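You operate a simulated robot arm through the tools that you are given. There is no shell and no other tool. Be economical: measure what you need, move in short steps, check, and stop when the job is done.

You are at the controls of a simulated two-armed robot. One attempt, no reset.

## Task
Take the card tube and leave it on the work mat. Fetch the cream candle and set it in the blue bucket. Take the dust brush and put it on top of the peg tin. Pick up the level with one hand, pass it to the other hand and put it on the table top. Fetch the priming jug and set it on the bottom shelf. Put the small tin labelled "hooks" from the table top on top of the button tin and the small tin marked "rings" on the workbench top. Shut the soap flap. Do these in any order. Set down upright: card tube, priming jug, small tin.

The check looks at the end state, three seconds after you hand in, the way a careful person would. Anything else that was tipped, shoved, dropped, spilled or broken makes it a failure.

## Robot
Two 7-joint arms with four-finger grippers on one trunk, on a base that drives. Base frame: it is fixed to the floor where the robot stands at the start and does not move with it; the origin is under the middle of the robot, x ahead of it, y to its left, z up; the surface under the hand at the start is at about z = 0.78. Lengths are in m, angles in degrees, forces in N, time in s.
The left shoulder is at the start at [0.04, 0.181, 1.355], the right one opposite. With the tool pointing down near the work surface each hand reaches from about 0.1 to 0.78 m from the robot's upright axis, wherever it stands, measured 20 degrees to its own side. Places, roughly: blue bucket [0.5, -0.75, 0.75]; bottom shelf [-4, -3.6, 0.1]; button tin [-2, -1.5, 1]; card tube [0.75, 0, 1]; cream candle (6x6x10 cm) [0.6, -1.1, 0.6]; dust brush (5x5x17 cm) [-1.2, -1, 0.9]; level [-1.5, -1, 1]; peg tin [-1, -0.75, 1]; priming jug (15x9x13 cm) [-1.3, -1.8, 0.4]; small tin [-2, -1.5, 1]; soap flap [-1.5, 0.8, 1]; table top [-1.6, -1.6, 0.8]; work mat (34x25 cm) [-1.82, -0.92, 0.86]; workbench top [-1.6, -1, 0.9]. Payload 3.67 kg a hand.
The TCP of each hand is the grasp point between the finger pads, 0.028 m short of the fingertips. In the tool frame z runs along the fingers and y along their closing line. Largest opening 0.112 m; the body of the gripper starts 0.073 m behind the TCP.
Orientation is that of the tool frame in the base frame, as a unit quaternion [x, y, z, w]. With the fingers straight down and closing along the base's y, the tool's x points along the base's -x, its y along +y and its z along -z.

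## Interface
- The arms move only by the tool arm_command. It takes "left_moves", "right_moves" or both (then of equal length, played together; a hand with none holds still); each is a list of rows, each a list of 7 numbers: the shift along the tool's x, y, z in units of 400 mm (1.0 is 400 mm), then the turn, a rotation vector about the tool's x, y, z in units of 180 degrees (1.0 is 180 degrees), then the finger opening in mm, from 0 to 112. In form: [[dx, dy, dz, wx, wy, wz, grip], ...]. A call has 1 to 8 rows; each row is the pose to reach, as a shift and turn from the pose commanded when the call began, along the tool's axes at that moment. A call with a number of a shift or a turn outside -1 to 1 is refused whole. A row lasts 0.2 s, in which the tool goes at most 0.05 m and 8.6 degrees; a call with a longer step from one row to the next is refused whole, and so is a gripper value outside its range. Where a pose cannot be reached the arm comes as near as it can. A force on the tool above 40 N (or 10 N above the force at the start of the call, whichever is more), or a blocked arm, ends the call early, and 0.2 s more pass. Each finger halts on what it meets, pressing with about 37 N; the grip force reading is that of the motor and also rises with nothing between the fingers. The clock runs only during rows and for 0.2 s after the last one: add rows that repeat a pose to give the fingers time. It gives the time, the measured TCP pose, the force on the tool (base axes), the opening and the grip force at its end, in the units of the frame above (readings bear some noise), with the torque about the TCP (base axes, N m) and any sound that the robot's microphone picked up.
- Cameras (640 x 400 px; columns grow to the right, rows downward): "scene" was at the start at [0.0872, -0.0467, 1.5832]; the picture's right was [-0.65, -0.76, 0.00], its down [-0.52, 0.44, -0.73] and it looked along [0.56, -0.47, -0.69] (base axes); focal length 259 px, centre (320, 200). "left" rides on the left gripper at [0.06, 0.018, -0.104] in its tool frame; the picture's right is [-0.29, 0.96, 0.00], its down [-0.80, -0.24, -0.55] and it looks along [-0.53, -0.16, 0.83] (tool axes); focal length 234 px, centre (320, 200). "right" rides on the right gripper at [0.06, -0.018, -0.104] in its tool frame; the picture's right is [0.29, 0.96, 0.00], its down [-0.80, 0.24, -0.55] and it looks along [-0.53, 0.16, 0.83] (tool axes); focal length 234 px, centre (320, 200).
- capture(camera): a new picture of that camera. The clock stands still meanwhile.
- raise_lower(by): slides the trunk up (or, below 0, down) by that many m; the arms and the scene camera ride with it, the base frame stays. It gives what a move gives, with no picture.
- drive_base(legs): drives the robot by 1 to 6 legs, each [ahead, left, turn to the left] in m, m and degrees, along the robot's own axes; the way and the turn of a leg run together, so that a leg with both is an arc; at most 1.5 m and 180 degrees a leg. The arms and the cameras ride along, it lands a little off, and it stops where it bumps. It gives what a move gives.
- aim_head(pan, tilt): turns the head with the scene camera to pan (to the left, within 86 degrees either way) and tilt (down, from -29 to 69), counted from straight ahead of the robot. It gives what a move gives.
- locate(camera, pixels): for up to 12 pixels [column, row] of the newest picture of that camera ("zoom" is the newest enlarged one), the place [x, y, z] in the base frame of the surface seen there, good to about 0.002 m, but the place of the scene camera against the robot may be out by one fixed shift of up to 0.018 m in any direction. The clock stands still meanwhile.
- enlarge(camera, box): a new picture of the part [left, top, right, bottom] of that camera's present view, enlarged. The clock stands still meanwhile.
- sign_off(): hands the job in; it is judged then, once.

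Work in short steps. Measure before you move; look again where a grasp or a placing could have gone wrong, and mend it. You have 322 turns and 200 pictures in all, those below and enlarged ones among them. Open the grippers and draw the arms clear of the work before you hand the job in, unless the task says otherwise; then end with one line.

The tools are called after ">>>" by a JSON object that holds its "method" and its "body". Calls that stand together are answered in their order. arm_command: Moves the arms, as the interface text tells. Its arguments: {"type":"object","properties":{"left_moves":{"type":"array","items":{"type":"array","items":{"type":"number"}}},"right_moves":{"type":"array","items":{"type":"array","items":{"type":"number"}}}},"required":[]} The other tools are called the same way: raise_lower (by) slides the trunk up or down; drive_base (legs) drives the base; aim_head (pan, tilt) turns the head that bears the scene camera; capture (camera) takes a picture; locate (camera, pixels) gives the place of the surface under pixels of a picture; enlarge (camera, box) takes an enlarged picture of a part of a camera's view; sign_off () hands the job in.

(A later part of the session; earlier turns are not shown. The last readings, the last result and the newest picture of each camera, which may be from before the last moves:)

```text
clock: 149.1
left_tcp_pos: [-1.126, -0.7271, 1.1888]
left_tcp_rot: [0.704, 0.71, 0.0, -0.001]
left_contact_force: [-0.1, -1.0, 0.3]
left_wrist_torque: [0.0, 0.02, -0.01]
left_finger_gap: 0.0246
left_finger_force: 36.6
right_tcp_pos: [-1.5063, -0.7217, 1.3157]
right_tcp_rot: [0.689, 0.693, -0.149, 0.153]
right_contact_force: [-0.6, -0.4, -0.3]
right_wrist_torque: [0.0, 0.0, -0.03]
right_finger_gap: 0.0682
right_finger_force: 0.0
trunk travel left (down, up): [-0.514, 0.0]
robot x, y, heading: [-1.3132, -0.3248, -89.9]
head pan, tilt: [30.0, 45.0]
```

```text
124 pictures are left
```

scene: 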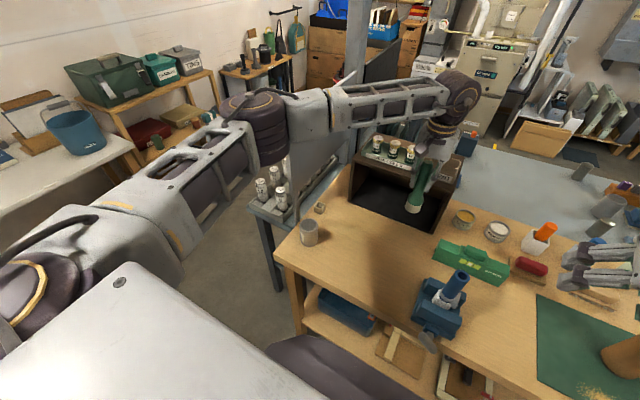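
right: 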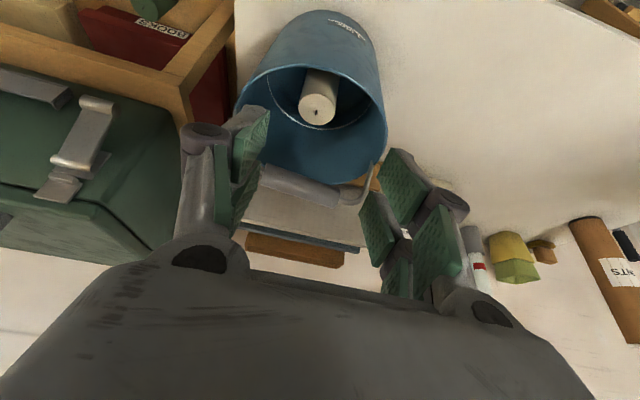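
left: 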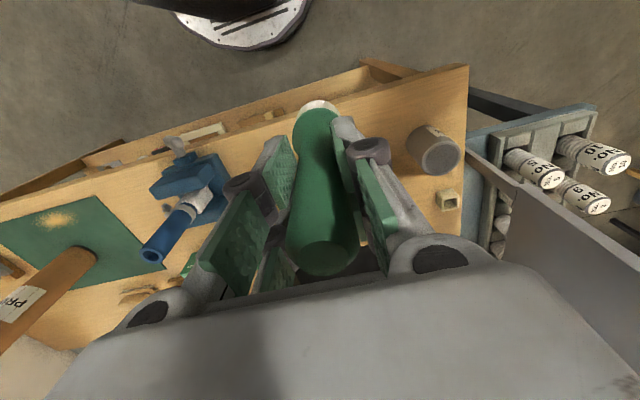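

>>> {"method": "locate", "body": {"camera": "left", "pixels": [[440, 157], [424, 157], [457, 157], [440, 142], [440, 172], [430, 170], [410, 190]]}}

>>> {"method": "enlarge", "body": {"camera": "left", "box": [395, 110, 475, 190]}}

```text
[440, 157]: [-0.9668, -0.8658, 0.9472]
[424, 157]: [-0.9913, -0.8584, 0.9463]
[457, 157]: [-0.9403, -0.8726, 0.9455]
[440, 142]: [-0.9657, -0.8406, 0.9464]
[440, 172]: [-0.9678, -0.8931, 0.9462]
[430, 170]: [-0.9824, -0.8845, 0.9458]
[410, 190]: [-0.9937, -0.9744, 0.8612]
```

```text
5.00 times, centred on (435, 150) of left
```

zoom: 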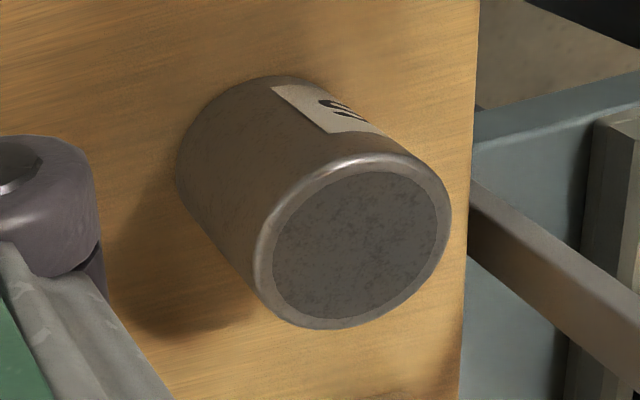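

Tin centre (-0.964,-0.869), top z 0.947. I move the brush over it and lower to just above the lid.

>>> {"method": "arm_command", "body": {"left_moves": [[-0.07, 0.08, 0, 0, 0, 0, 15], [-0.14, 0.16, 0, 0, 0, 0, 15], [-0.21, 0.24, 0, 0, 0, 0, 15], [-0.28, 0.32, 0, 0, 0, 0, 15], [-0.355, 0.405, 0, 0, 0, 0, 15], [-0.355, 0.405, 0.1, 0, 0, 0, 15], [-0.355, 0.405, 0.2, 0, 0, 0, 15], [-0.355, 0.405, 0.28, 0, 0, 0, 15]]}}

>>> {"method": "enlarge", "body": {"camera": "scene", "box": [260, 150, 380, 270]}}

```text
clock: 150.8
left_tcp_pos: [-0.9604, -0.8693, 1.0741]
left_tcp_rot: [0.704, 0.71, -0.001, -0.001]
left_contact_force: [0.2, -0.3, -0.7]
left_wrist_torque: [0.0, 0.03, 0.01]
left_finger_gap: 0.0241
left_finger_force: 36.8
right_tcp_pos: [-1.5048, -0.7231, 1.3143]
right_tcp_rot: [0.688, 0.693, -0.15, 0.152]
right_contact_force: [-0.5, 0.4, 0.4]
right_wrist_torque: [-0.04, 0.05, -0.01]
right_finger_gap: 0.0682
right_finger_force: 0.0
trunk travel left (down, up): [-0.514, 0.0]
robot x, y, heading: [-1.3123, -0.3259, -89.7]
head pan, tilt: [30.0, 45.0]
```

```text
3.33 times, centred on (320, 210) of scene
```

zoom: 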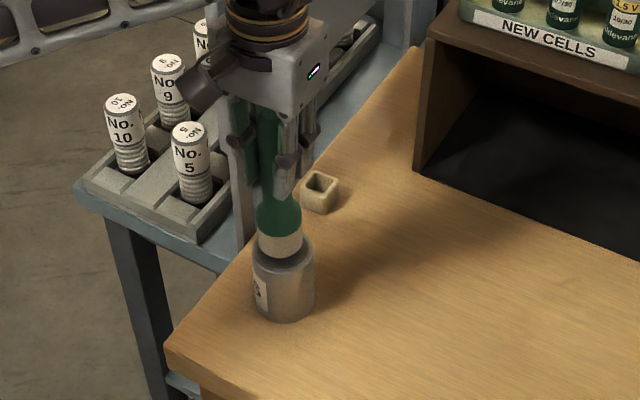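

Aligned over the tin. Lower in small steps to contact.

>>> {"method": "arm_command", "body": {"left_moves": [[0, -0.008, 0.01, 0, 0, 0, 15], [0, -0.008, 0.02, 0, 0, 0, 15], [0, -0.008, 0.02, 0, 0, 0, 15]]}}

>>> {"method": "arm_command", "body": {"left_moves": [[0, 0, 0.004, 0, 0, 0, 15], [0, 0, 0.007, 0, 0, 0, 15]]}}

```text
clock: 151.7
left_tcp_pos: [-0.9647, -0.8675, 1.0678]
left_tcp_rot: [0.704, 0.71, -0.001, 0.0]
left_contact_force: [-0.7, -1.2, 4.6]
left_wrist_torque: [0.02, -0.16, -0.01]
left_finger_gap: 0.0242
left_finger_force: 37.1
right_tcp_pos: [-1.5067, -0.7213, 1.3143]
right_tcp_rot: [0.688, 0.693, -0.149, 0.154]
right_contact_force: [0.7, 0.0, -0.5]
right_wrist_torque: [0.04, -0.01, -0.02]
right_finger_gap: 0.0679
right_finger_force: 0.0
trunk travel left (down, up): [-0.514, 0.0]
robot x, y, heading: [-1.3136, -0.3236, -89.6]
head pan, tilt: [30.0, 45.0]
```

```text
clock: 152.2
left_tcp_pos: [-0.9646, -0.8667, 1.0679]
left_tcp_rot: [0.704, 0.71, -0.001, 0.001]
left_contact_force: [0.5, -2.0, 24.5]
left_wrist_torque: [-0.09, -0.13, -0.09]
left_finger_gap: 0.0243
left_finger_force: 36.9
right_tcp_pos: [-1.5075, -0.7201, 1.3145]
right_tcp_rot: [0.69, 0.692, -0.151, 0.153]
right_contact_force: [1.0, -0.3, 0.1]
right_wrist_torque: [0.0, -0.04, 0.01]
right_finger_gap: 0.068
right_finger_force: 0.0
trunk travel left (down, up): [-0.514, 0.0]
robot x, y, heading: [-1.3141, -0.3264, -89.4]
head pan, tilt: [30.0, 45.0]
```

Contact reached (24 N). I ease off, open slowly and rise straight up.

>>> {"method": "arm_command", "body": {"left_moves": [[0, 0, -0.005, 0, 0, 0, 15], [0, 0, -0.005, 0, 0, 0, 35], [0, 0, -0.005, 0, 0, 0, 55], [0, 0, -0.08, 0, 0, 0, 60], [0, 0, -0.2, 0, 0, 0, 60], [0, 0, -0.32, 0, 0, 0, 60], [0, 0, -0.44, 0, 0, 0, 60]]}}

>>> {"method": "enlarge", "body": {"camera": "scene", "box": [260, 150, 380, 270]}}

```text
clock: 153.8
left_tcp_pos: [-0.9647, -0.8679, 1.2402]
left_tcp_rot: [0.704, 0.71, -0.001, 0.0]
left_contact_force: [-0.2, -0.2, 0.4]
left_wrist_torque: [0.01, -0.03, -0.01]
left_finger_gap: 0.0601
left_finger_force: 0.1
right_tcp_pos: [-1.5055, -0.7221, 1.3154]
right_tcp_rot: [0.69, 0.692, -0.15, 0.153]
right_contact_force: [0.0, 0.0, -0.6]
right_wrist_torque: [0.01, -0.01, 0.01]
right_finger_gap: 0.0682
right_finger_force: 0.1
trunk travel left (down, up): [-0.514, 0.0]
robot x, y, heading: [-1.3155, -0.3277, -89.8]
head pan, tilt: [30.0, 45.0]
```

```text
3.33 times, centred on (320, 210) of scene
```

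zoom: 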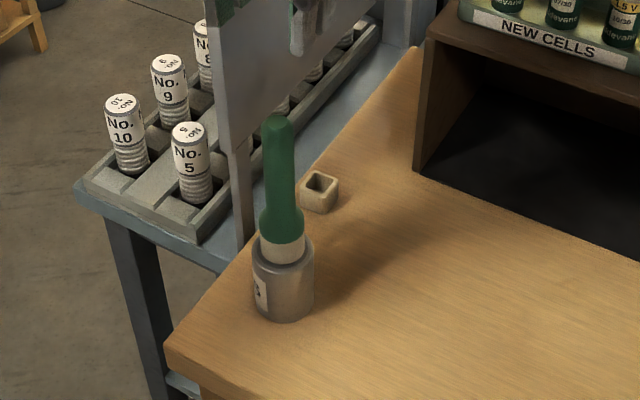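

Brush stands on the peg tin. Next the level: I shift the base right 0.15 m and view the level with the scene camera close up.

>>> {"method": "drive_base", "body": {"legs": [[0, -0.15, 0]]}}

>>> {"method": "aim_head", "body": {"pan": 0, "tilt": 50}}

>>> {"method": "capture", "body": {"camera": "scene"}}

>>> {"method": "capture", "body": {"camera": "left"}}

```text
clock: 155.2
left_tcp_pos: [-1.1115, -0.869, 1.2394]
left_tcp_rot: [0.704, 0.711, -0.001, -0.001]
left_contact_force: [0.4, 0.1, 0.2]
left_wrist_torque: [0.0, 0.03, 0.0]
left_finger_gap: 0.06
left_finger_force: 0.0
right_tcp_pos: [-1.6524, -0.7234, 1.3162]
right_tcp_rot: [0.688, 0.693, -0.151, 0.152]
right_contact_force: [-0.7, 0.4, 0.1]
right_wrist_torque: [-0.03, -0.01, 0.01]
right_finger_gap: 0.068
right_finger_force: 0.1
trunk travel left (down, up): [-0.514, 0.0]
robot x, y, heading: [-1.4668, -0.3266, -89.8]
head pan, tilt: [30.0, 45.0]
```

```text
clock: 156.2
left_tcp_pos: [-1.1137, -0.8693, 1.2385]
left_tcp_rot: [0.704, 0.71, 0.0, 0.0]
left_contact_force: [0.3, 0.0, -0.3]
left_wrist_torque: [0.0, -0.03, -0.03]
left_finger_gap: 0.0601
left_finger_force: 0.0
right_tcp_pos: [-1.656, -0.7232, 1.3149]
right_tcp_rot: [0.688, 0.693, -0.15, 0.153]
right_contact_force: [0.0, 0.7, -0.2]
right_wrist_torque: [0.0, -0.02, 0.01]
right_finger_gap: 0.068
right_finger_force: 0.0
trunk travel left (down, up): [-0.514, 0.0]
robot x, y, heading: [-1.46, -0.3235, -89.5]
head pan, tilt: [0.0, 50.0]
```

```text
120 pictures are left
```

scene: 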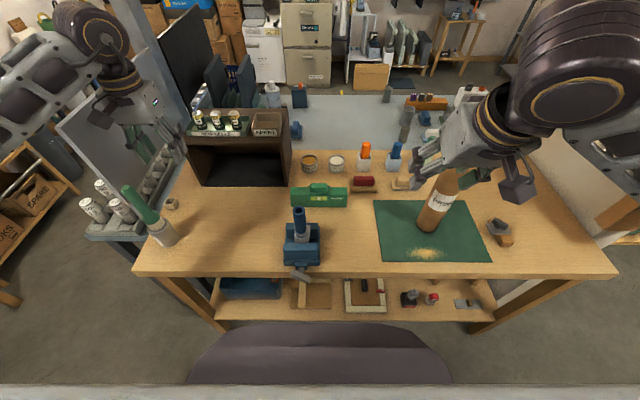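

```text
119 pictures are left
```

left: 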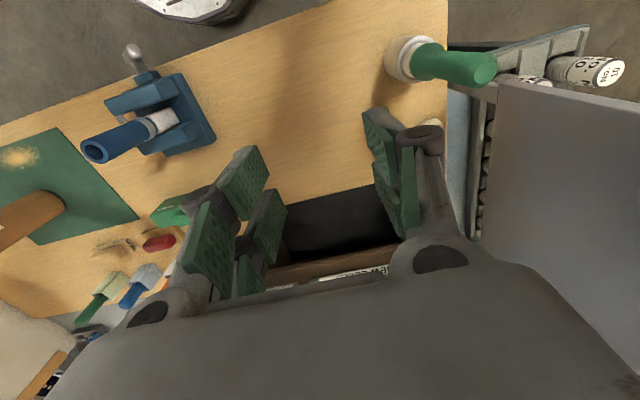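

>>> {"method": "enlarge", "body": {"camera": "scene", "box": [275, 165, 365, 225]}}

```text
6.67 times, centred on (320, 195) of scene
```

zoom: 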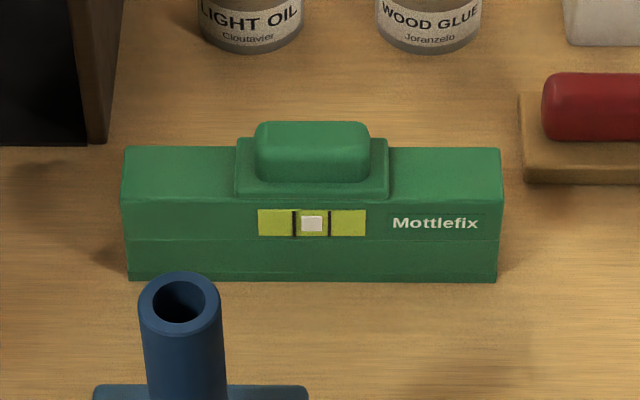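

>>> {"method": "locate", "body": {"camera": "zoom", "pixels": [[125, 150], [498, 152], [122, 190], [500, 190], [180, 170], [440, 170], [312, 150], [312, 127], [180, 250], [440, 275], [260, 150], [365, 150]]}}

```text
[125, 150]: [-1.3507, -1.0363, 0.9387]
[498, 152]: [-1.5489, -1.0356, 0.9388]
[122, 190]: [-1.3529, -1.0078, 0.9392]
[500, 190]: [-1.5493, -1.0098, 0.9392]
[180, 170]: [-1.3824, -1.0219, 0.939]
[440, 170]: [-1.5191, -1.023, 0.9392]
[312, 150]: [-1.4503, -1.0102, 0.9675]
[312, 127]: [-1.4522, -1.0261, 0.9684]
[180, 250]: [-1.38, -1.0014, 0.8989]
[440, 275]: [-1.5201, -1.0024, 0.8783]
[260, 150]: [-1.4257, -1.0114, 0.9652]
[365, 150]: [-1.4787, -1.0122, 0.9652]
```

Level: x -1.35…-1.55, centre y≈-1.027, thickness 35 mm, top z≈0.930 with hump to 0.958. I turn the left hand 90° (closing along y) while moving above its east end (-1.382,-1.027).

>>> {"method": "arm_command", "body": {"left_moves": [[-0.03, -0.09, 0.02, 0, 0, 0.046, 60], [-0.07, -0.18, 0.04, 0, 0, 0.092, 60], [-0.11, -0.27, 0.06, 0, 0, 0.138, 60], [-0.16, -0.35, 0.08, 0, 0, 0.184, 60], [-0.22, -0.43, 0.1, 0, 0, 0.23, 60], [-0.28, -0.51, 0.13, 0, 0, 0.276, 60], [-0.34, -0.59, 0.17, 0, 0, 0.322, 60], [-0.395, -0.67, 0.22, 0, 0, 0.368, 60]]}}

>>> {"method": "arm_command", "body": {"left_moves": [[0, 0, 0, 0, 0, 0.044, 60], [0, 0, 0, 0, 0, 0.088, 60], [0, 0, 0, 0, 0, 0.132, 60], [0, 0, 0, 0, 0, 0.132, 60]]}}

>>> {"method": "capture", "body": {"camera": "left"}}

```text
clock: 158.0
left_tcp_pos: [-1.3333, -0.8943, 1.209]
left_tcp_rot: [0.932, 0.354, -0.074, -0.024]
left_contact_force: [-1.0, 1.3, -1.4]
left_wrist_torque: [-0.02, -0.06, 0.0]
left_finger_gap: 0.0597
left_finger_force: 0.0
left hand out of reach, approached as far as the arm can: row 5, 6, 7, 8
right_tcp_pos: [-1.6583, -0.7251, 1.3128]
right_tcp_rot: [0.69, 0.692, -0.148, 0.153]
right_contact_force: [-0.7, -0.5, 0.1]
right_wrist_torque: [0.01, -0.03, 0.04]
right_finger_gap: 0.0681
right_finger_force: 0.1
trunk travel left (down, up): [-0.514, 0.0]
robot x, y, heading: [-1.4634, -0.3229, -89.6]
head pan, tilt: [0.0, 50.0]
```

```text
clock: 159.0
left_tcp_pos: [-1.3291, -0.8923, 1.2119]
left_tcp_rot: [0.932, 0.354, -0.076, -0.024]
left_contact_force: [0.6, 0.1, -0.2]
left_wrist_torque: [-0.03, 0.0, 0.03]
left_finger_gap: 0.0604
left_finger_force: 0.1
left hand out of reach, approached as far as the arm can: row 1, 2, 3, 4
right_tcp_pos: [-1.6533, -0.7238, 1.3142]
right_tcp_rot: [0.689, 0.693, -0.15, 0.153]
right_contact_force: [-0.5, -0.2, -0.1]
right_wrist_torque: [-0.03, -0.02, -0.01]
right_finger_gap: 0.0683
right_finger_force: 0.0
trunk travel left (down, up): [-0.514, 0.0]
robot x, y, heading: [-1.4638, -0.3289, -89.7]
head pan, tilt: [0.0, 50.0]
```

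```text
117 pictures are left
```

left: 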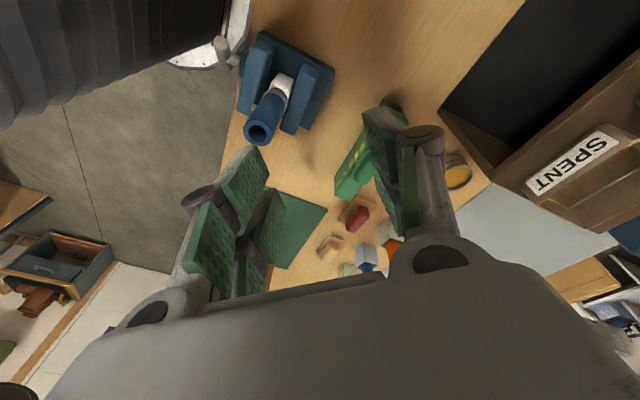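

That rotation sense hits the wrist limit at ~48°. I try the opposite sense (tool x toward -x), turning back through natural.

>>> {"method": "arm_command", "body": {"left_moves": [[0, 0, 0, -0.0037, -0.0012, -0.0451, 60], [0, 0, 0, -0.0074, -0.0024, -0.0902, 60], [0, 0, 0, -0.011, -0.0036, -0.1353, 60], [0, 0, 0, -0.0148, -0.0048, -0.1804, 60], [0, 0, 0, -0.0185, -0.006, -0.2255, 60], [0, 0, 0, -0.0222, -0.0072, -0.2706, 60], [0, 0, 0, -0.0259, -0.0084, -0.3157, 60], [0, 0, 0, -0.0296, -0.0096, -0.3608, 60]]}}

>>> {"method": "arm_command", "body": {"left_moves": [[0, 0, 0, -0.0037, -0.0012, -0.0451, 60], [0, 0, 0, -0.0074, -0.0024, -0.0902, 60], [0, 0, 0, -0.011, -0.0036, -0.1353, 60], [0, 0, 0, -0.0148, -0.0048, -0.1804, 60], [0, 0, 0, -0.0185, -0.006, -0.2255, 60], [0, 0, 0, -0.0222, -0.0072, -0.2706, 60], [0, 0, 0, -0.0259, -0.0084, -0.3157, 60], [0, 0, 0, -0.0296, -0.0096, -0.3608, 60]]}}

```text
clock: 160.8
left_tcp_pos: [-1.3316, -0.8926, 1.2116]
left_tcp_rot: [0.595, 0.802, -0.049, -0.014]
left_contact_force: [-0.2, 0.5, -0.2]
left_wrist_torque: [-0.04, 0.02, 0.01]
left_finger_gap: 0.0601
left_finger_force: 0.2
right_tcp_pos: [-1.6552, -0.7226, 1.3151]
right_tcp_rot: [0.689, 0.692, -0.15, 0.153]
right_contact_force: [0.6, -0.6, 0.2]
right_wrist_torque: [-0.03, 0.02, -0.03]
right_finger_gap: 0.068
right_finger_force: 0.1
trunk travel left (down, up): [-0.514, 0.0]
robot x, y, heading: [-1.4626, -0.3238, -89.7]
head pan, tilt: [0.0, 50.0]
```

```text
clock: 162.6
left_tcp_pos: [-1.331, -0.8929, 1.2096]
left_tcp_rot: [0.07, 0.998, -0.007, -0.001]
left_contact_force: [-0.4, 0.5, 0.6]
left_wrist_torque: [0.0, 0.01, 0.01]
left_finger_gap: 0.0602
left_finger_force: 0.0
right_tcp_pos: [-1.6554, -0.7241, 1.3143]
right_tcp_rot: [0.689, 0.692, -0.15, 0.152]
right_contact_force: [-0.5, -0.5, 0.2]
right_wrist_torque: [-0.02, -0.02, -0.02]
right_finger_gap: 0.0681
right_finger_force: 0.0
trunk travel left (down, up): [-0.514, 0.0]
robot x, y, heading: [-1.4639, -0.3274, -89.6]
head pan, tilt: [0.0, 50.0]
```

The inward sense works. I finish the turn and move over the level's east end.

>>> {"method": "arm_command", "body": {"left_moves": [[0.02, -0.09, 0.03, 0, 0, -0.022, 60], [0.04, -0.18, 0.07, 0, 0, -0.0445, 60], [0.06, -0.27, 0.11, 0, 0, -0.0445, 60], [0.08, -0.35, 0.15, 0, 0, -0.0445, 60], [0.08, -0.35, 0.15, 0, 0, -0.0445, 60]]}}

>>> {"method": "capture", "body": {"camera": "left"}}

```text
clock: 163.8
left_tcp_pos: [-1.3827, -1.0276, 1.1529]
left_tcp_rot: [0.001, 1.0, -0.006, -0.002]
left_contact_force: [-0.2, 0.3, 0.2]
left_wrist_torque: [-0.02, 0.04, -0.03]
left_finger_gap: 0.0599
left_finger_force: 0.0
right_tcp_pos: [-1.655, -0.7232, 1.3142]
right_tcp_rot: [0.689, 0.693, -0.15, 0.152]
right_contact_force: [0.3, 0.1, 0.0]
right_wrist_torque: [-0.01, 0.0, -0.01]
right_finger_gap: 0.0683
right_finger_force: 0.1
trunk travel left (down, up): [-0.514, 0.0]
robot x, y, heading: [-1.4606, -0.3263, -89.6]
head pan, tilt: [0.0, 50.0]
```

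```text
116 pictures are left
```

left: 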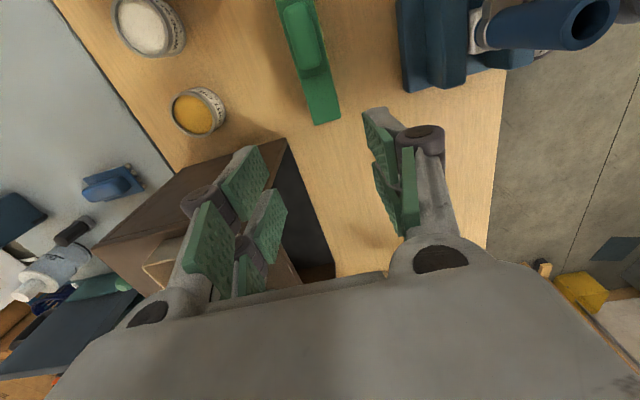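

>>> {"method": "locate", "body": {"camera": "left", "pixels": [[314, 122], [338, 117], [325, 95], [308, 95], [330, 90], [290, 40], [318, 120], [215, 112], [290, 160]]}}

```text
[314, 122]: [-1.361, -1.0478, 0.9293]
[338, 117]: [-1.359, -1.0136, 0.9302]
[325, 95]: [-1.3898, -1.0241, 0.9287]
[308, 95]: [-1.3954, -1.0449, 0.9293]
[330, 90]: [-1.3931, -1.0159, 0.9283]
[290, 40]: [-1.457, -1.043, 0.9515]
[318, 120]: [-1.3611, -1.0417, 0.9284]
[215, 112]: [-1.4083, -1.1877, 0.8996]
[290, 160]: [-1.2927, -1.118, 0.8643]
```

Level centre line y≈-1.030, top 0.929, end x≈-1.357. I descend to TCP z 0.902 and close.

>>> {"method": "arm_command", "body": {"left_moves": [[0.005, -0.006, 0.12, 0, 0, 0, 65], [0.005, -0.006, 0.24, 0, 0, 0, 65], [0.005, -0.006, 0.36, 0, 0, 0, 65], [0.005, -0.006, 0.48, 0, 0, 0, 65], [0.005, -0.006, 0.56, 0, 0, 0, 65], [0.005, -0.006, 0.625, 0, 0, 0, 65]]}}

>>> {"method": "capture", "body": {"camera": "left"}}

```text
clock: 165.2
left_tcp_pos: [-1.3862, -1.0309, 0.9025]
left_tcp_rot: [0.0, 1.0, -0.007, -0.002]
left_contact_force: [-0.6, 0.2, -0.4]
left_wrist_torque: [-0.03, -0.03, 0.01]
left_finger_gap: 0.0651
left_finger_force: 0.0
right_tcp_pos: [-1.6553, -0.724, 1.314]
right_tcp_rot: [0.688, 0.693, -0.151, 0.153]
right_contact_force: [-0.7, -0.1, 0.8]
right_wrist_torque: [-0.03, -0.02, 0.0]
right_finger_gap: 0.0679
right_finger_force: 0.1
trunk travel left (down, up): [-0.514, 0.0]
robot x, y, heading: [-1.4661, -0.3211, -89.7]
head pan, tilt: [0.0, 50.0]
```

```text
115 pictures are left
```

left: 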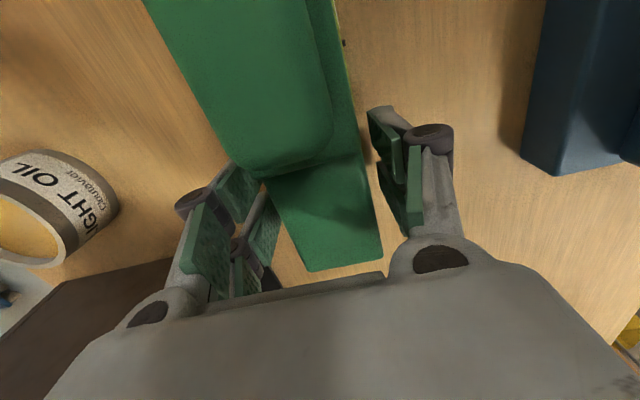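

Fingers straddle the end. I close and lift gently.

>>> {"method": "arm_command", "body": {"left_moves": [[0, 0, 0, 0, 0, 0, 40], [0, 0, 0, 0, 0, 0, 20], [0, 0, 0, 0, 0, 0, 20], [0, 0, -0.05, 0, 0, 0, 20], [0, 0, -0.15, 0, 0, 0, 20], [0, 0, -0.27, 0, 0, 0, 20], [0, 0, -0.39, 0, 0, 0, 20], [0, 0, -0.5, 0, 0, 0, 20]]}}

>>> {"method": "capture", "body": {"camera": "scene"}}

```text
clock: 167.0
left_tcp_pos: [-1.3856, -1.0292, 1.1043]
left_tcp_rot: [0.001, 1.0, -0.007, -0.001]
left_contact_force: [0.0, 0.9, -3.0]
left_wrist_torque: [-0.02, -0.16, -0.01]
left_finger_gap: 0.0395
left_finger_force: 37.0
right_tcp_pos: [-1.6553, -0.7224, 1.3148]
right_tcp_rot: [0.689, 0.693, -0.15, 0.153]
right_contact_force: [0.4, 0.9, -0.4]
right_wrist_torque: [-0.03, -0.01, 0.01]
right_finger_gap: 0.0679
right_finger_force: 0.1
trunk travel left (down, up): [-0.514, 0.0]
robot x, y, heading: [-1.4656, -0.3272, -89.6]
head pan, tilt: [0.0, 50.0]
```

```text
114 pictures are left
```

scene: 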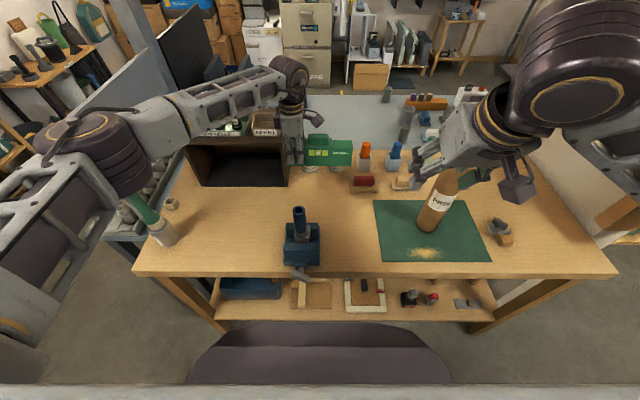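

Level held at its east end. I raise it further, back the base off 0.22 m, then turn the left hand back to natural so the level points toward the robot.

>>> {"method": "arm_command", "body": {"left_moves": [[0, 0, -0.11, 0, 0, 0, 20], [0, 0, -0.22, 0, 0, 0, 20], [0, 0, -0.33, 0, 0, 0, 20], [0, 0, -0.4, 0, 0, 0, 20]]}}

>>> {"method": "drive_base", "body": {"legs": [[-0.22, 0, 0]]}}

>>> {"method": "arm_command", "body": {"left_moves": [[0.03, 0, 0, 0, 0, 0.046, 20], [0.06, 0, 0, 0, 0, 0.092, 20], [0.09, 0, 0, 0, 0, 0.138, 20], [0.12, 0, 0, 0, 0, 0.184, 20], [0.15, 0, 0, 0, 0, 0.23, 20], [0.18, 0, 0, 0, 0, 0.276, 20], [0.21, 0, 0, 0, 0, 0.322, 20], [0.24, 0, 0, 0, 0, 0.368, 20]]}}

>>> {"method": "arm_command", "body": {"left_moves": [[0, 0, 0, 0, 0, 0.044, 20], [0, 0, 0, 0, 0, 0.088, 20], [0, 0, 0, 0, 0, 0.132, 20], [0, 0, 0, 0, 0, 0.132, 20]]}}

>>> {"method": "capture", "body": {"camera": "scene"}}

```text
clock: 168.0
left_tcp_pos: [-1.3864, -1.0266, 1.2637]
left_tcp_rot: [0.001, 1.0, -0.006, -0.002]
left_contact_force: [-0.9, 0.2, -2.9]
left_wrist_torque: [-0.03, -0.15, -0.01]
left_finger_gap: 0.0396
left_finger_force: 37.0
right_tcp_pos: [-1.655, -0.7227, 1.3143]
right_tcp_rot: [0.689, 0.693, -0.15, 0.153]
right_contact_force: [0.3, 0.4, -1.1]
right_wrist_torque: [0.0, 0.03, 0.05]
right_finger_gap: 0.0682
right_finger_force: 0.1
trunk travel left (down, up): [-0.514, 0.0]
robot x, y, heading: [-1.4646, -0.3275, -89.6]
head pan, tilt: [0.0, 50.0]
```

```text
clock: 169.7
left_tcp_pos: [-1.3867, -0.8107, 1.2609]
left_tcp_rot: [0.002, 1.0, -0.005, -0.002]
left_contact_force: [0.6, -0.1, -2.6]
left_wrist_torque: [0.04, -0.13, -0.01]
left_finger_gap: 0.04
left_finger_force: 37.0
right_tcp_pos: [-1.6564, -0.5064, 1.3146]
right_tcp_rot: [0.689, 0.692, -0.149, 0.152]
right_contact_force: [-0.6, -1.1, -0.3]
right_wrist_torque: [0.06, -0.04, 0.03]
right_finger_gap: 0.0681
right_finger_force: 0.1
trunk travel left (down, up): [-0.514, 0.0]
robot x, y, heading: [-1.465, -0.1059, -89.8]
head pan, tilt: [0.0, 50.0]
```

```text
clock: 171.5
left_tcp_pos: [-1.4839, -0.8079, 1.2626]
left_tcp_rot: [0.548, 0.837, -0.006, 0.003]
left_contact_force: [-0.3, 0.3, -3.0]
left_wrist_torque: [-0.13, -0.04, 0.04]
left_finger_gap: 0.0396
left_finger_force: 36.6
right_tcp_pos: [-1.6575, -0.5034, 1.3151]
right_tcp_rot: [0.689, 0.693, -0.15, 0.153]
right_contact_force: [-0.3, 0.3, -0.2]
right_wrist_torque: [0.06, -0.02, 0.0]
right_finger_gap: 0.068
right_finger_force: 0.0
trunk travel left (down, up): [-0.514, 0.0]
robot x, y, heading: [-1.4671, -0.1077, -89.8]
head pan, tilt: [0.0, 50.0]
```

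```text
clock: 172.5
left_tcp_pos: [-1.4842, -0.8078, 1.2628]
left_tcp_rot: [0.708, 0.706, -0.006, 0.003]
left_contact_force: [0.6, 0.4, -2.7]
left_wrist_torque: [-0.17, 0.01, 0.01]
left_finger_gap: 0.0397
left_finger_force: 37.4
right_tcp_pos: [-1.657, -0.504, 1.3142]
right_tcp_rot: [0.689, 0.693, -0.149, 0.153]
right_contact_force: [-0.5, 0.1, 0.3]
right_wrist_torque: [-0.01, -0.02, 0.0]
right_finger_gap: 0.068
right_finger_force: 0.2
trunk travel left (down, up): [-0.514, 0.0]
robot x, y, heading: [-1.4645, -0.1047, -89.7]
head pan, tilt: [0.0, 50.0]
```

```text
113 pictures are left
```

scene: 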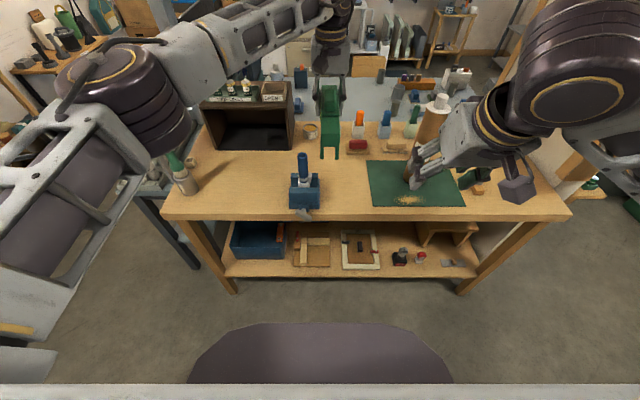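

Level now points toward the robot (its near end ~0.17 m from the left TCP). I shift it 0.1 m to the right side and bring the right hand to a pre-grasp over its near end.

>>> {"method": "arm_command", "body": {"left_moves": [[0, -0.09, 0, 0, 0, 0, 20], [0, -0.18, 0, 0, 0, 0, 20], [0, -0.25, 0, 0, 0, 0, 20], [0, -0.25, 0, 0, 0, 0, 20], [0, -0.25, 0, 0, 0, 0, 20]], "right_moves": [[0, 0, -0.1, 0, 0, 0, 80], [-0.08, 0.05, -0.1, 0, 0, 0, 80], [-0.16, 0.1, -0.08, 0, 0, 0, 80], [-0.24, 0.15, -0.04, 0, 0, 0, 80], [-0.3115, 0.1825, -0.0125, 0, 0, 0, 80]]}}

>>> {"method": "capture", "body": {"camera": "right"}}

>>> {"method": "capture", "body": {"camera": "scene"}}

```text
clock: 173.7
left_tcp_pos: [-1.5732, -0.801, 1.2632]
left_tcp_rot: [0.708, 0.706, -0.006, 0.003]
left_contact_force: [-0.1, -0.5, -2.7]
left_wrist_torque: [-0.18, -0.01, -0.01]
left_finger_gap: 0.0397
left_finger_force: 37.3
left hand out of reach, approached as far as the arm can: row 3, 4, 5
right_tcp_pos: [-1.5826, -0.6153, 1.369]
right_tcp_rot: [0.69, 0.692, -0.15, 0.152]
right_contact_force: [-0.2, -0.4, 0.1]
right_wrist_torque: [0.05, 0.0, 0.02]
right_finger_gap: 0.0801
right_finger_force: 0.1
trunk travel left (down, up): [-0.514, 0.0]
robot x, y, heading: [-1.4636, -0.1051, -89.6]
head pan, tilt: [0.0, 50.0]
```

```text
112 pictures are left
```

right: 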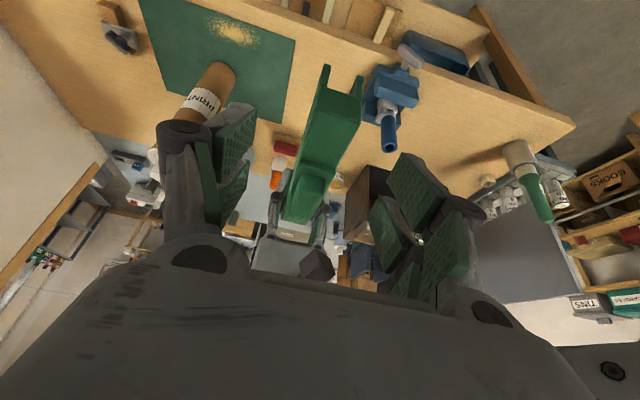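

```text
111 pictures are left
```

scene: 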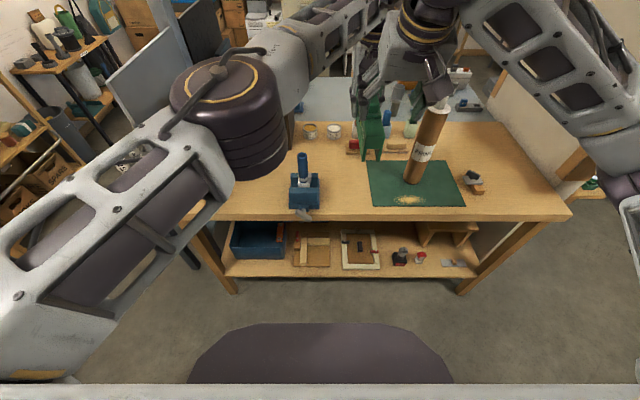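

>>> {"method": "locate", "body": {"camera": "right", "pixels": [[322, 85], [355, 95], [312, 115], [340, 120], [325, 140], [330, 160], [310, 190], [338, 75]]}}

>>> {"method": "enlarge", "body": {"camera": "right", "box": [250, 50, 410, 250]}}

```text
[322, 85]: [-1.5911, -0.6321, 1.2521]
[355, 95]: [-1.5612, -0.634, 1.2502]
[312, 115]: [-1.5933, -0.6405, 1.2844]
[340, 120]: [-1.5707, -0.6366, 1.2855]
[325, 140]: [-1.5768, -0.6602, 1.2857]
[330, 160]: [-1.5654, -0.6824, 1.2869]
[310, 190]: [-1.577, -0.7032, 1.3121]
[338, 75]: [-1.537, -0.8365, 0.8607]
```

```text
2.00 times, centred on (330, 150) of right
```

zoom: 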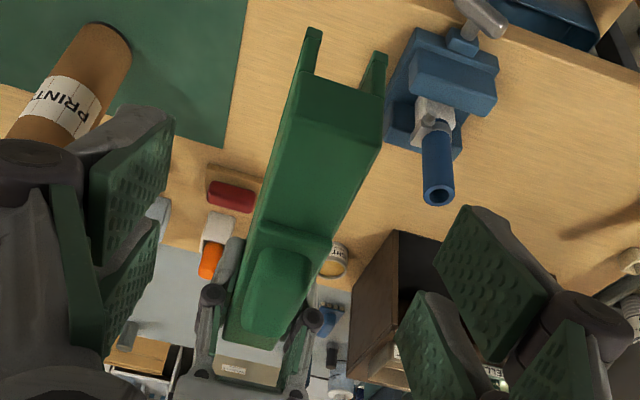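

Near end at y -0.634, x centre -1.577, top z 1.286. I advance the right hand 0.119 m along its fingers and close it on the level.

>>> {"method": "arm_command", "body": {"right_moves": [[0.002, 0.014, 0.08, 0, 0, 0, 80], [0.004, 0.014, 0.16, 0, 0, 0, 80], [0.006, 0.014, 0.24, 0, 0, 0, 80], [0.006, 0.014, 0.2975, 0, 0, 0, 80], [0.006, 0.014, 0.2975, 0, 0, 0, 50], [0.006, 0.014, 0.2975, 0, 0, 0, 20], [0.006, 0.014, 0.2975, 0, 0, 0, 20], [0.006, 0.014, 0.2975, 0, 0, 0, 20]]}}

>>> {"method": "capture", "body": {"camera": "right"}}

```text
clock: 175.5
left_tcp_pos: [-1.5749, -0.8002, 1.2629]
left_tcp_rot: [0.708, 0.706, -0.006, 0.002]
left_contact_force: [-14.6, -4.9, -2.4]
left_wrist_torque: [0.02, 0.48, 1.76]
left_finger_gap: 0.0398
left_finger_force: 37.1
right_tcp_pos: [-1.5755, -0.6625, 1.2615]
right_tcp_rot: [0.688, 0.693, -0.149, 0.153]
right_contact_force: [15.4, 6.1, 0.0]
right_wrist_torque: [-0.15, -0.42, 0.31]
right_finger_gap: 0.0396
right_finger_force: 37.1
trunk travel left (down, up): [-0.514, 0.0]
robot x, y, heading: [-1.469, -0.1057, -89.6]
head pan, tilt: [0.0, 50.0]
```

```text
109 pictures are left
```

right: 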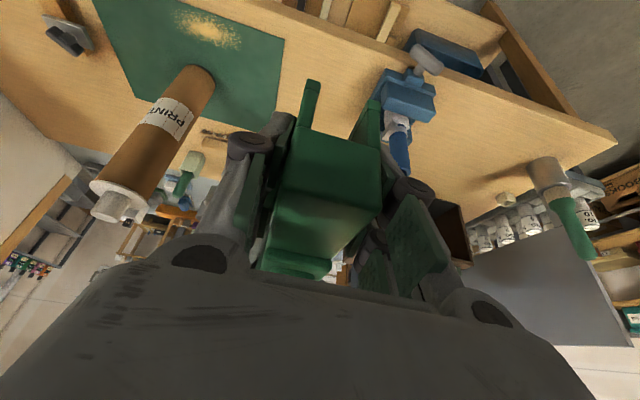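

Both hands hold the level (39.6 mm each). I open the left hand and raise it clear while the right holds.

>>> {"method": "arm_command", "body": {"left_moves": [[0, 0, 0, 0, 0, 0, 50], [0, 0, 0, 0, 0, 0, 75], [0, 0, -0.05, 0, 0, 0, 75], [0, 0, -0.15, 0, 0, 0, 75], [0, 0, -0.25, 0, 0, 0, 75], [0, 0, -0.35, 0, 0, 0, 75]]}}

>>> {"method": "capture", "body": {"camera": "scene"}}

```text
clock: 176.9
left_tcp_pos: [-1.5607, -0.7743, 1.3904]
left_tcp_rot: [0.708, 0.706, -0.006, 0.003]
left_contact_force: [-0.6, 0.0, -0.2]
left_wrist_torque: [-0.05, -0.01, -0.05]
left_finger_gap: 0.0752
left_finger_force: 0.2
left hand out of reach, approached as far as the arm can: row 3, 4, 5, 6
right_tcp_pos: [-1.576, -0.6616, 1.2627]
right_tcp_rot: [0.689, 0.692, -0.15, 0.153]
right_contact_force: [-0.9, 0.8, -0.6]
right_wrist_torque: [0.17, 0.0, 0.05]
right_finger_gap: 0.0399
right_finger_force: 36.8
trunk travel left (down, up): [-0.514, 0.0]
robot x, y, heading: [-1.4639, -0.1066, -89.5]
head pan, tilt: [0.0, 50.0]
```

```text
108 pictures are left
```

scene: 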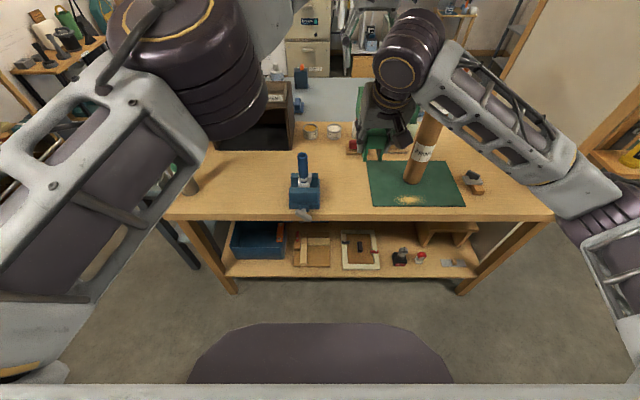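

Level is now in the right hand (39.9 mm). I tuck both arms closer before driving around the bench.

>>> {"method": "arm_command", "body": {"left_moves": [[0.02, 0.1, 0, 0, 0, 0, 75], [0.04, 0.2, 0, 0, 0, 0, 75], [0.07, 0.3, 0.03, 0, 0, 0, 75], [0.1, 0.4, 0.08, 0, 0, 0, 75], [0.125, 0.5, 0.125, 0, 0, 0, 75]], "right_moves": [[0, 0, 0, 0, 0, 0, 20], [0.05, -0.03, -0.06, 0, 0, 0, 20], [0.11, -0.06, -0.12, 0, 0, 0, 20], [0.17, -0.1, -0.18, 0, 0, 0, 20], [0.22, -0.125, -0.24, 0, 0, 0, 20]]}}

>>> {"method": "capture", "body": {"camera": "right"}}

```text
clock: 178.1
left_tcp_pos: [-1.3575, -0.7253, 1.3392]
left_tcp_rot: [0.709, 0.705, -0.007, 0.003]
left_contact_force: [0.0, 0.4, 0.0]
left_wrist_torque: [-0.02, 0.03, -0.02]
left_finger_gap: 0.0749
left_finger_force: 0.0
right_tcp_pos: [-1.6254, -0.5413, 1.3142]
right_tcp_rot: [0.689, 0.692, -0.151, 0.152]
right_contact_force: [1.0, 0.3, -1.7]
right_wrist_torque: [0.12, 0.07, -0.01]
right_finger_gap: 0.0397
right_finger_force: 36.4
trunk travel left (down, up): [-0.514, 0.0]
robot x, y, heading: [-1.4643, -0.1087, -89.6]
head pan, tilt: [0.0, 50.0]
```

```text
107 pictures are left
```

right: 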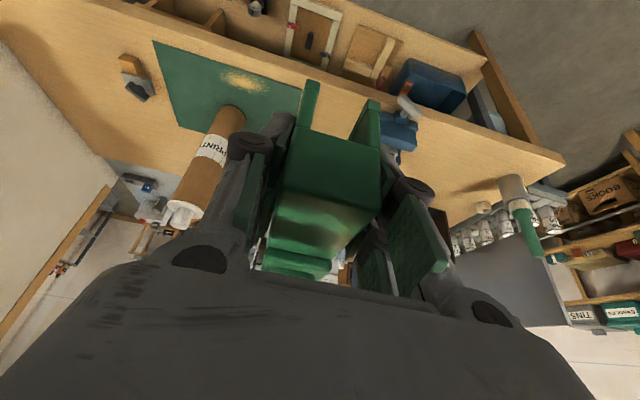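

The soap flap is just behind on the other side of the aisle, and the left hand is free, so I turn around now and look at it.

>>> {"method": "drive_base", "body": {"legs": [[0, 0, 180]]}}

>>> {"method": "aim_head", "body": {"pan": 0, "tilt": 35}}

>>> {"method": "capture", "body": {"camera": "scene"}}

```text
clock: 186.7
left_tcp_pos: [-1.5658, 0.5159, 1.3375]
left_tcp_rot: [-0.706, 0.708, 0.003, 0.005]
left_contact_force: [0.1, -0.1, -0.6]
left_wrist_torque: [-0.01, -0.02, 0.03]
left_finger_gap: 0.0754
left_finger_force: 0.1
right_tcp_pos: [-1.3012, 0.3322, 1.3124]
right_tcp_rot: [0.692, -0.69, -0.153, -0.15]
right_contact_force: [0.7, 0.4, -2.3]
right_wrist_torque: [-0.17, 0.03, 0.01]
right_finger_gap: 0.0396
right_finger_force: 36.9
trunk travel left (down, up): [-0.514, 0.0]
robot x, y, heading: [-1.4668, -0.1087, 90.2]
head pan, tilt: [0.0, 50.0]
```

```text
clock: 187.4
left_tcp_pos: [-1.5673, 0.5176, 1.3378]
left_tcp_rot: [-0.706, 0.708, 0.003, 0.007]
left_contact_force: [1.4, 0.1, 0.1]
left_wrist_torque: [-0.03, 0.01, -0.01]
left_finger_gap: 0.0748
left_finger_force: 0.1
right_tcp_pos: [-1.3025, 0.3308, 1.3133]
right_tcp_rot: [0.693, -0.689, -0.153, -0.149]
right_contact_force: [0.9, -0.7, -2.9]
right_wrist_torque: [-0.19, 0.01, 0.04]
right_finger_gap: 0.0397
right_finger_force: 37.2
trunk travel left (down, up): [-0.514, 0.0]
robot x, y, heading: [-1.4642, -0.1078, 90.1]
head pan, tilt: [0.0, 35.0]
```

```text
106 pictures are left
```

scene: 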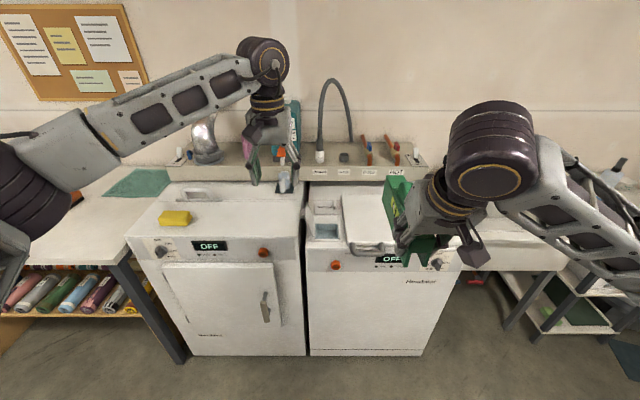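

>>> {"method": "enlarge", "body": {"camera": "scene", "box": [270, 170, 410, 270]}}

```text
4.00 times, centred on (340, 220) of scene
```

zoom: 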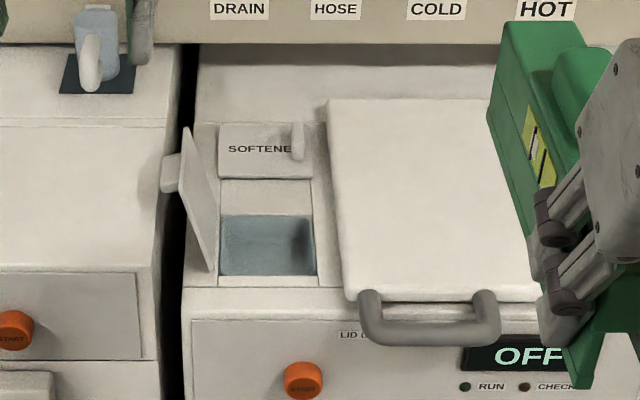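

The soap flap stands open on its left hinge at zoom (195,200). I measure it.

>>> {"method": "locate", "body": {"camera": "zoom", "pixels": [[186, 130], [185, 165], [205, 260], [200, 215], [172, 172], [225, 218], [315, 272], [220, 272], [268, 200], [268, 250], [310, 220], [195, 150]]}}

```text
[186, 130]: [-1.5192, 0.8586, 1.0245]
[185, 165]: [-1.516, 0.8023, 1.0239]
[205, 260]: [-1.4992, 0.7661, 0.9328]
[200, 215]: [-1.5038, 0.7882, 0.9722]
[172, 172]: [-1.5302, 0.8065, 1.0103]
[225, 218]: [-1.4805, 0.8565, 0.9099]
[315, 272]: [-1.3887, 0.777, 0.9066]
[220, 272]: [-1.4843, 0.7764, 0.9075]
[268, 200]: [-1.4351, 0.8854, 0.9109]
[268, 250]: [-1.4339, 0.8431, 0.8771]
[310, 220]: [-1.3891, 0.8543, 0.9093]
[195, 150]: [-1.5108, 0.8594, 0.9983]
```

Flap: hinge ≈(-1.49, z 0.905), free edge ≈(-1.519, z 1.02), y 0.776–0.86, leaning left. I drive ahead 0.22 m and bring the closed left hand to its left side.

>>> {"method": "drive_base", "body": {"legs": [[0.22, 0, 0]]}}

>>> {"method": "capture", "body": {"camera": "left"}}

```text
clock: 189.1
left_tcp_pos: [-1.5671, 0.7315, 1.34]
left_tcp_rot: [-0.706, 0.709, 0.004, 0.007]
left_contact_force: [0.4, 0.0, 0.8]
left_wrist_torque: [0.05, 0.0, 0.01]
left_finger_gap: 0.0752
left_finger_force: 0.0
right_tcp_pos: [-1.3031, 0.548, 1.3132]
right_tcp_rot: [0.693, -0.689, -0.153, -0.15]
right_contact_force: [-1.4, -0.1, -2.3]
right_wrist_torque: [-0.12, -0.01, -0.02]
right_finger_gap: 0.0396
right_finger_force: 37.3
trunk travel left (down, up): [-0.514, 0.0]
robot x, y, heading: [-1.4672, 0.1168, 90.0]
head pan, tilt: [0.0, 35.0]
```

```text
104 pictures are left
```

left: 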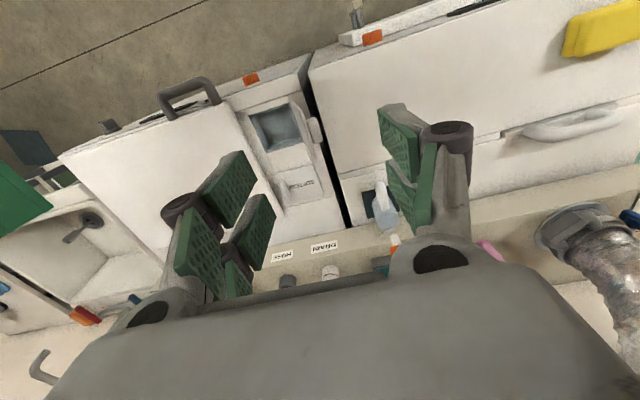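

>>> {"method": "enlarge", "body": {"camera": "left", "box": [240, 90, 400, 230]}}

>>> {"method": "locate", "body": {"camera": "left", "pixels": [[306, 122], [316, 130], [313, 145], [322, 140], [303, 110], [285, 140], [270, 120], [345, 150], [380, 205], [350, 200]]}}

```text
2.86 times, centred on (320, 160) of left
```

zoom: 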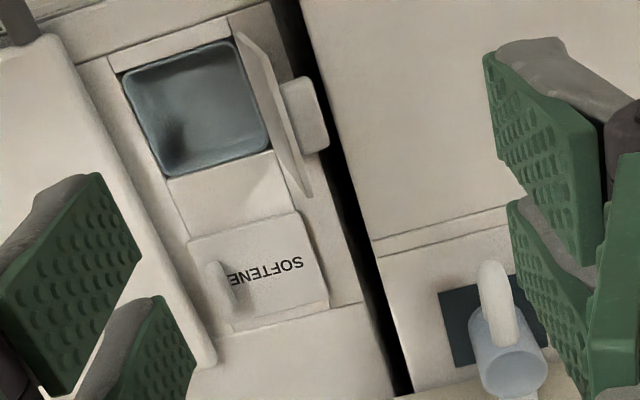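

```text
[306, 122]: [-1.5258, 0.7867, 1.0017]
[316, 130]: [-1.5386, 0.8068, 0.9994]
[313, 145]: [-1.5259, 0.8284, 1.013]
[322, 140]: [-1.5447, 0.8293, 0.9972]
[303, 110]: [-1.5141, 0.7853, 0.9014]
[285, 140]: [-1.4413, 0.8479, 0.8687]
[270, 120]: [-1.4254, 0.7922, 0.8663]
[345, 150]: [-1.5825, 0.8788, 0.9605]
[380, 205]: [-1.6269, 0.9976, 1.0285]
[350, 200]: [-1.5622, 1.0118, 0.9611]
```

Flap edge x≈-1.526, z 1.013; its knob reaches x≈-1.55; the neighbouring machine top is z 0.96. I bring the closed left hand to (-1.61,0.82) with tips at z≈0.984.

>>> {"method": "arm_command", "body": {"left_moves": [[-0.05, 0.03, 0.09, 0, 0, 0, 50], [-0.1, 0.06, 0.19, 0, 0, 0, 20], [-0.16, 0.09, 0.29, 0, 0, 0, 0], [-0.2125, 0.1075, 0.39, 0, 0, 0, 0], [-0.2125, 0.1075, 0.5, 0, 0, 0, 0], [-0.2125, 0.1075, 0.61, 0, 0, 0, 0], [-0.2125, 0.1075, 0.72, 0, 0, 0, 0], [-0.2125, 0.1075, 0.82, 0, 0, 0, 0]]}}

>>> {"method": "enlarge", "body": {"camera": "scene", "box": [240, 130, 420, 290]}}

```text
clock: 190.9
left_tcp_pos: [-1.6111, 0.8248, 1.0117]
left_tcp_rot: [-0.706, 0.709, 0.003, 0.006]
left_contact_force: [0.6, 0.1, -0.9]
left_wrist_torque: [-0.02, -0.01, -0.01]
left_finger_gap: 0.0
left_finger_force: 35.4
right_tcp_pos: [-1.3029, 0.5504, 1.3108]
right_tcp_rot: [0.693, -0.689, -0.153, -0.15]
right_contact_force: [1.2, 0.2, -2.1]
right_wrist_torque: [-0.17, -0.05, -0.01]
right_finger_gap: 0.0397
right_finger_force: 36.9
trunk travel left (down, up): [-0.514, 0.0]
robot x, y, heading: [-1.4647, 0.1148, 90.2]
head pan, tilt: [0.0, 35.0]
```

```text
2.50 times, centred on (330, 210) of scene
```

zoom: 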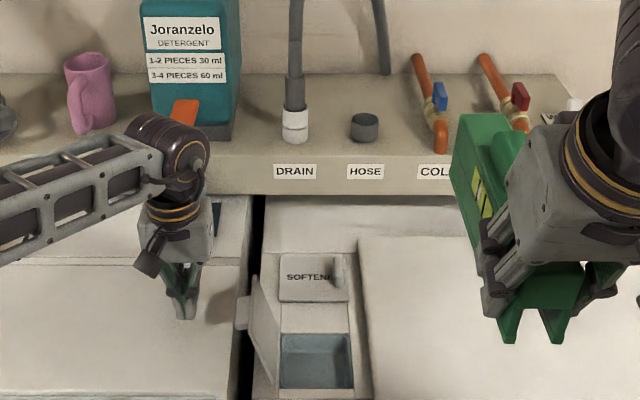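

Positioned left of the flap. I sweep +x and then curve down to fold it shut.

>>> {"method": "arm_command", "body": {"left_moves": [[0, -0.1, 0, 0, 0, 0, 0], [0, -0.18, 0, 0, 0, 0, 0], [0, -0.25, 0, 0, 0, 0, 0], [0, -0.32, 0.0, 0, 0, 0, 0], [0, -0.385, 0.02, 0, 0, 0, 0], [0, -0.44, 0.06, 0, 0, 0, 0], [0, -0.48, 0.11, 0, 0, 0, 0]]}}

>>> {"method": "enlarge", "body": {"camera": "scene", "box": [240, 130, 420, 290]}}

```text
clock: 192.5
left_tcp_pos: [-1.4205, 0.8187, 0.9773]
left_tcp_rot: [-0.704, 0.71, 0.001, 0.007]
left_contact_force: [1.7, -0.7, 0.3]
left_wrist_torque: [0.06, 0.11, 0.0]
left_finger_gap: 0.0
left_finger_force: 35.7
left hand out of reach, approached as far as the arm can: row 7
right_tcp_pos: [-1.3027, 0.5514, 1.3115]
right_tcp_rot: [0.692, -0.69, -0.152, -0.149]
right_contact_force: [-0.3, -0.5, -2.1]
right_wrist_torque: [-0.17, -0.01, -0.04]
right_finger_gap: 0.0395
right_finger_force: 36.7
trunk travel left (down, up): [-0.514, 0.0]
robot x, y, heading: [-1.4622, 0.1105, 90.1]
head pan, tilt: [0.0, 35.0]
```

```text
2.50 times, centred on (330, 210) of scene
```

zoom: 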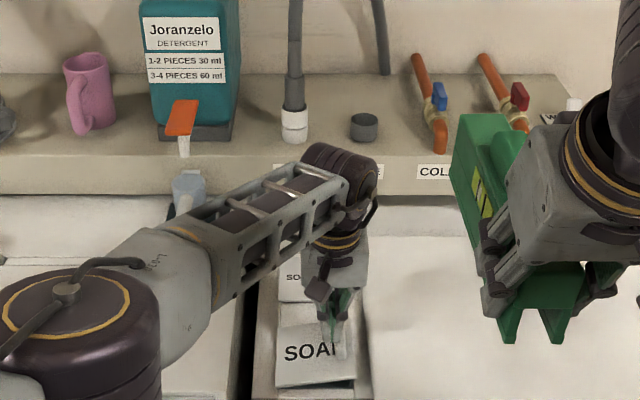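

The flap has folded over (SOAP label visible). I press down gently to seat it.

>>> {"method": "arm_command", "body": {"left_moves": [[0, 0, 0.02, 0, 0, 0, 0], [0, 0, 0.04, 0, 0, 0, 0], [0, 0, 0.055, 0, 0, 0, 0]]}}

>>> {"method": "enlarge", "body": {"camera": "scene", "box": [290, 220, 350, 290]}}

```text
clock: 193.3
left_tcp_pos: [-1.4264, 0.8129, 0.9574]
left_tcp_rot: [-0.706, 0.708, 0.002, 0.006]
left_contact_force: [1.3, 0.1, -1.5]
left_wrist_torque: [0.02, 0.01, -0.02]
left_finger_gap: 0.0004
left_finger_force: 36.2
left hand out of reach, approached as far as the arm can: row 2, 3
right_tcp_pos: [-1.3041, 0.55, 1.3122]
right_tcp_rot: [0.692, -0.689, -0.152, -0.15]
right_contact_force: [-0.1, -0.1, -2.5]
right_wrist_torque: [-0.16, -0.03, 0.0]
right_finger_gap: 0.0395
right_finger_force: 37.0
trunk travel left (down, up): [-0.514, 0.0]
robot x, y, heading: [-1.4661, 0.1127, 90.2]
head pan, tilt: [0.0, 35.0]
```

```text
5.71 times, centred on (320, 255) of scene
```

zoom: 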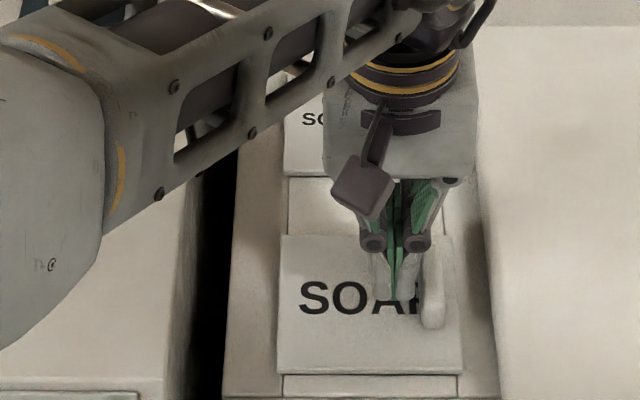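

>>> {"method": "locate", "body": {"camera": "zoom", "pixels": [[290, 250], [290, 360], [450, 360], [370, 340], [452, 250], [430, 280], [255, 300], [475, 300], [305, 160]]}}

```text
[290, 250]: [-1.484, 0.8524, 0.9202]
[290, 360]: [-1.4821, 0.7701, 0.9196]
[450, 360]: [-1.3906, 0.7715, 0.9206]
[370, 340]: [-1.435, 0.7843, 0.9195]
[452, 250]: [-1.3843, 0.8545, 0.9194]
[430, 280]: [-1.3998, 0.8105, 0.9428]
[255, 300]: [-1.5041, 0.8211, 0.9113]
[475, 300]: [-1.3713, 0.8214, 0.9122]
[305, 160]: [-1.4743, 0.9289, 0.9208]
```

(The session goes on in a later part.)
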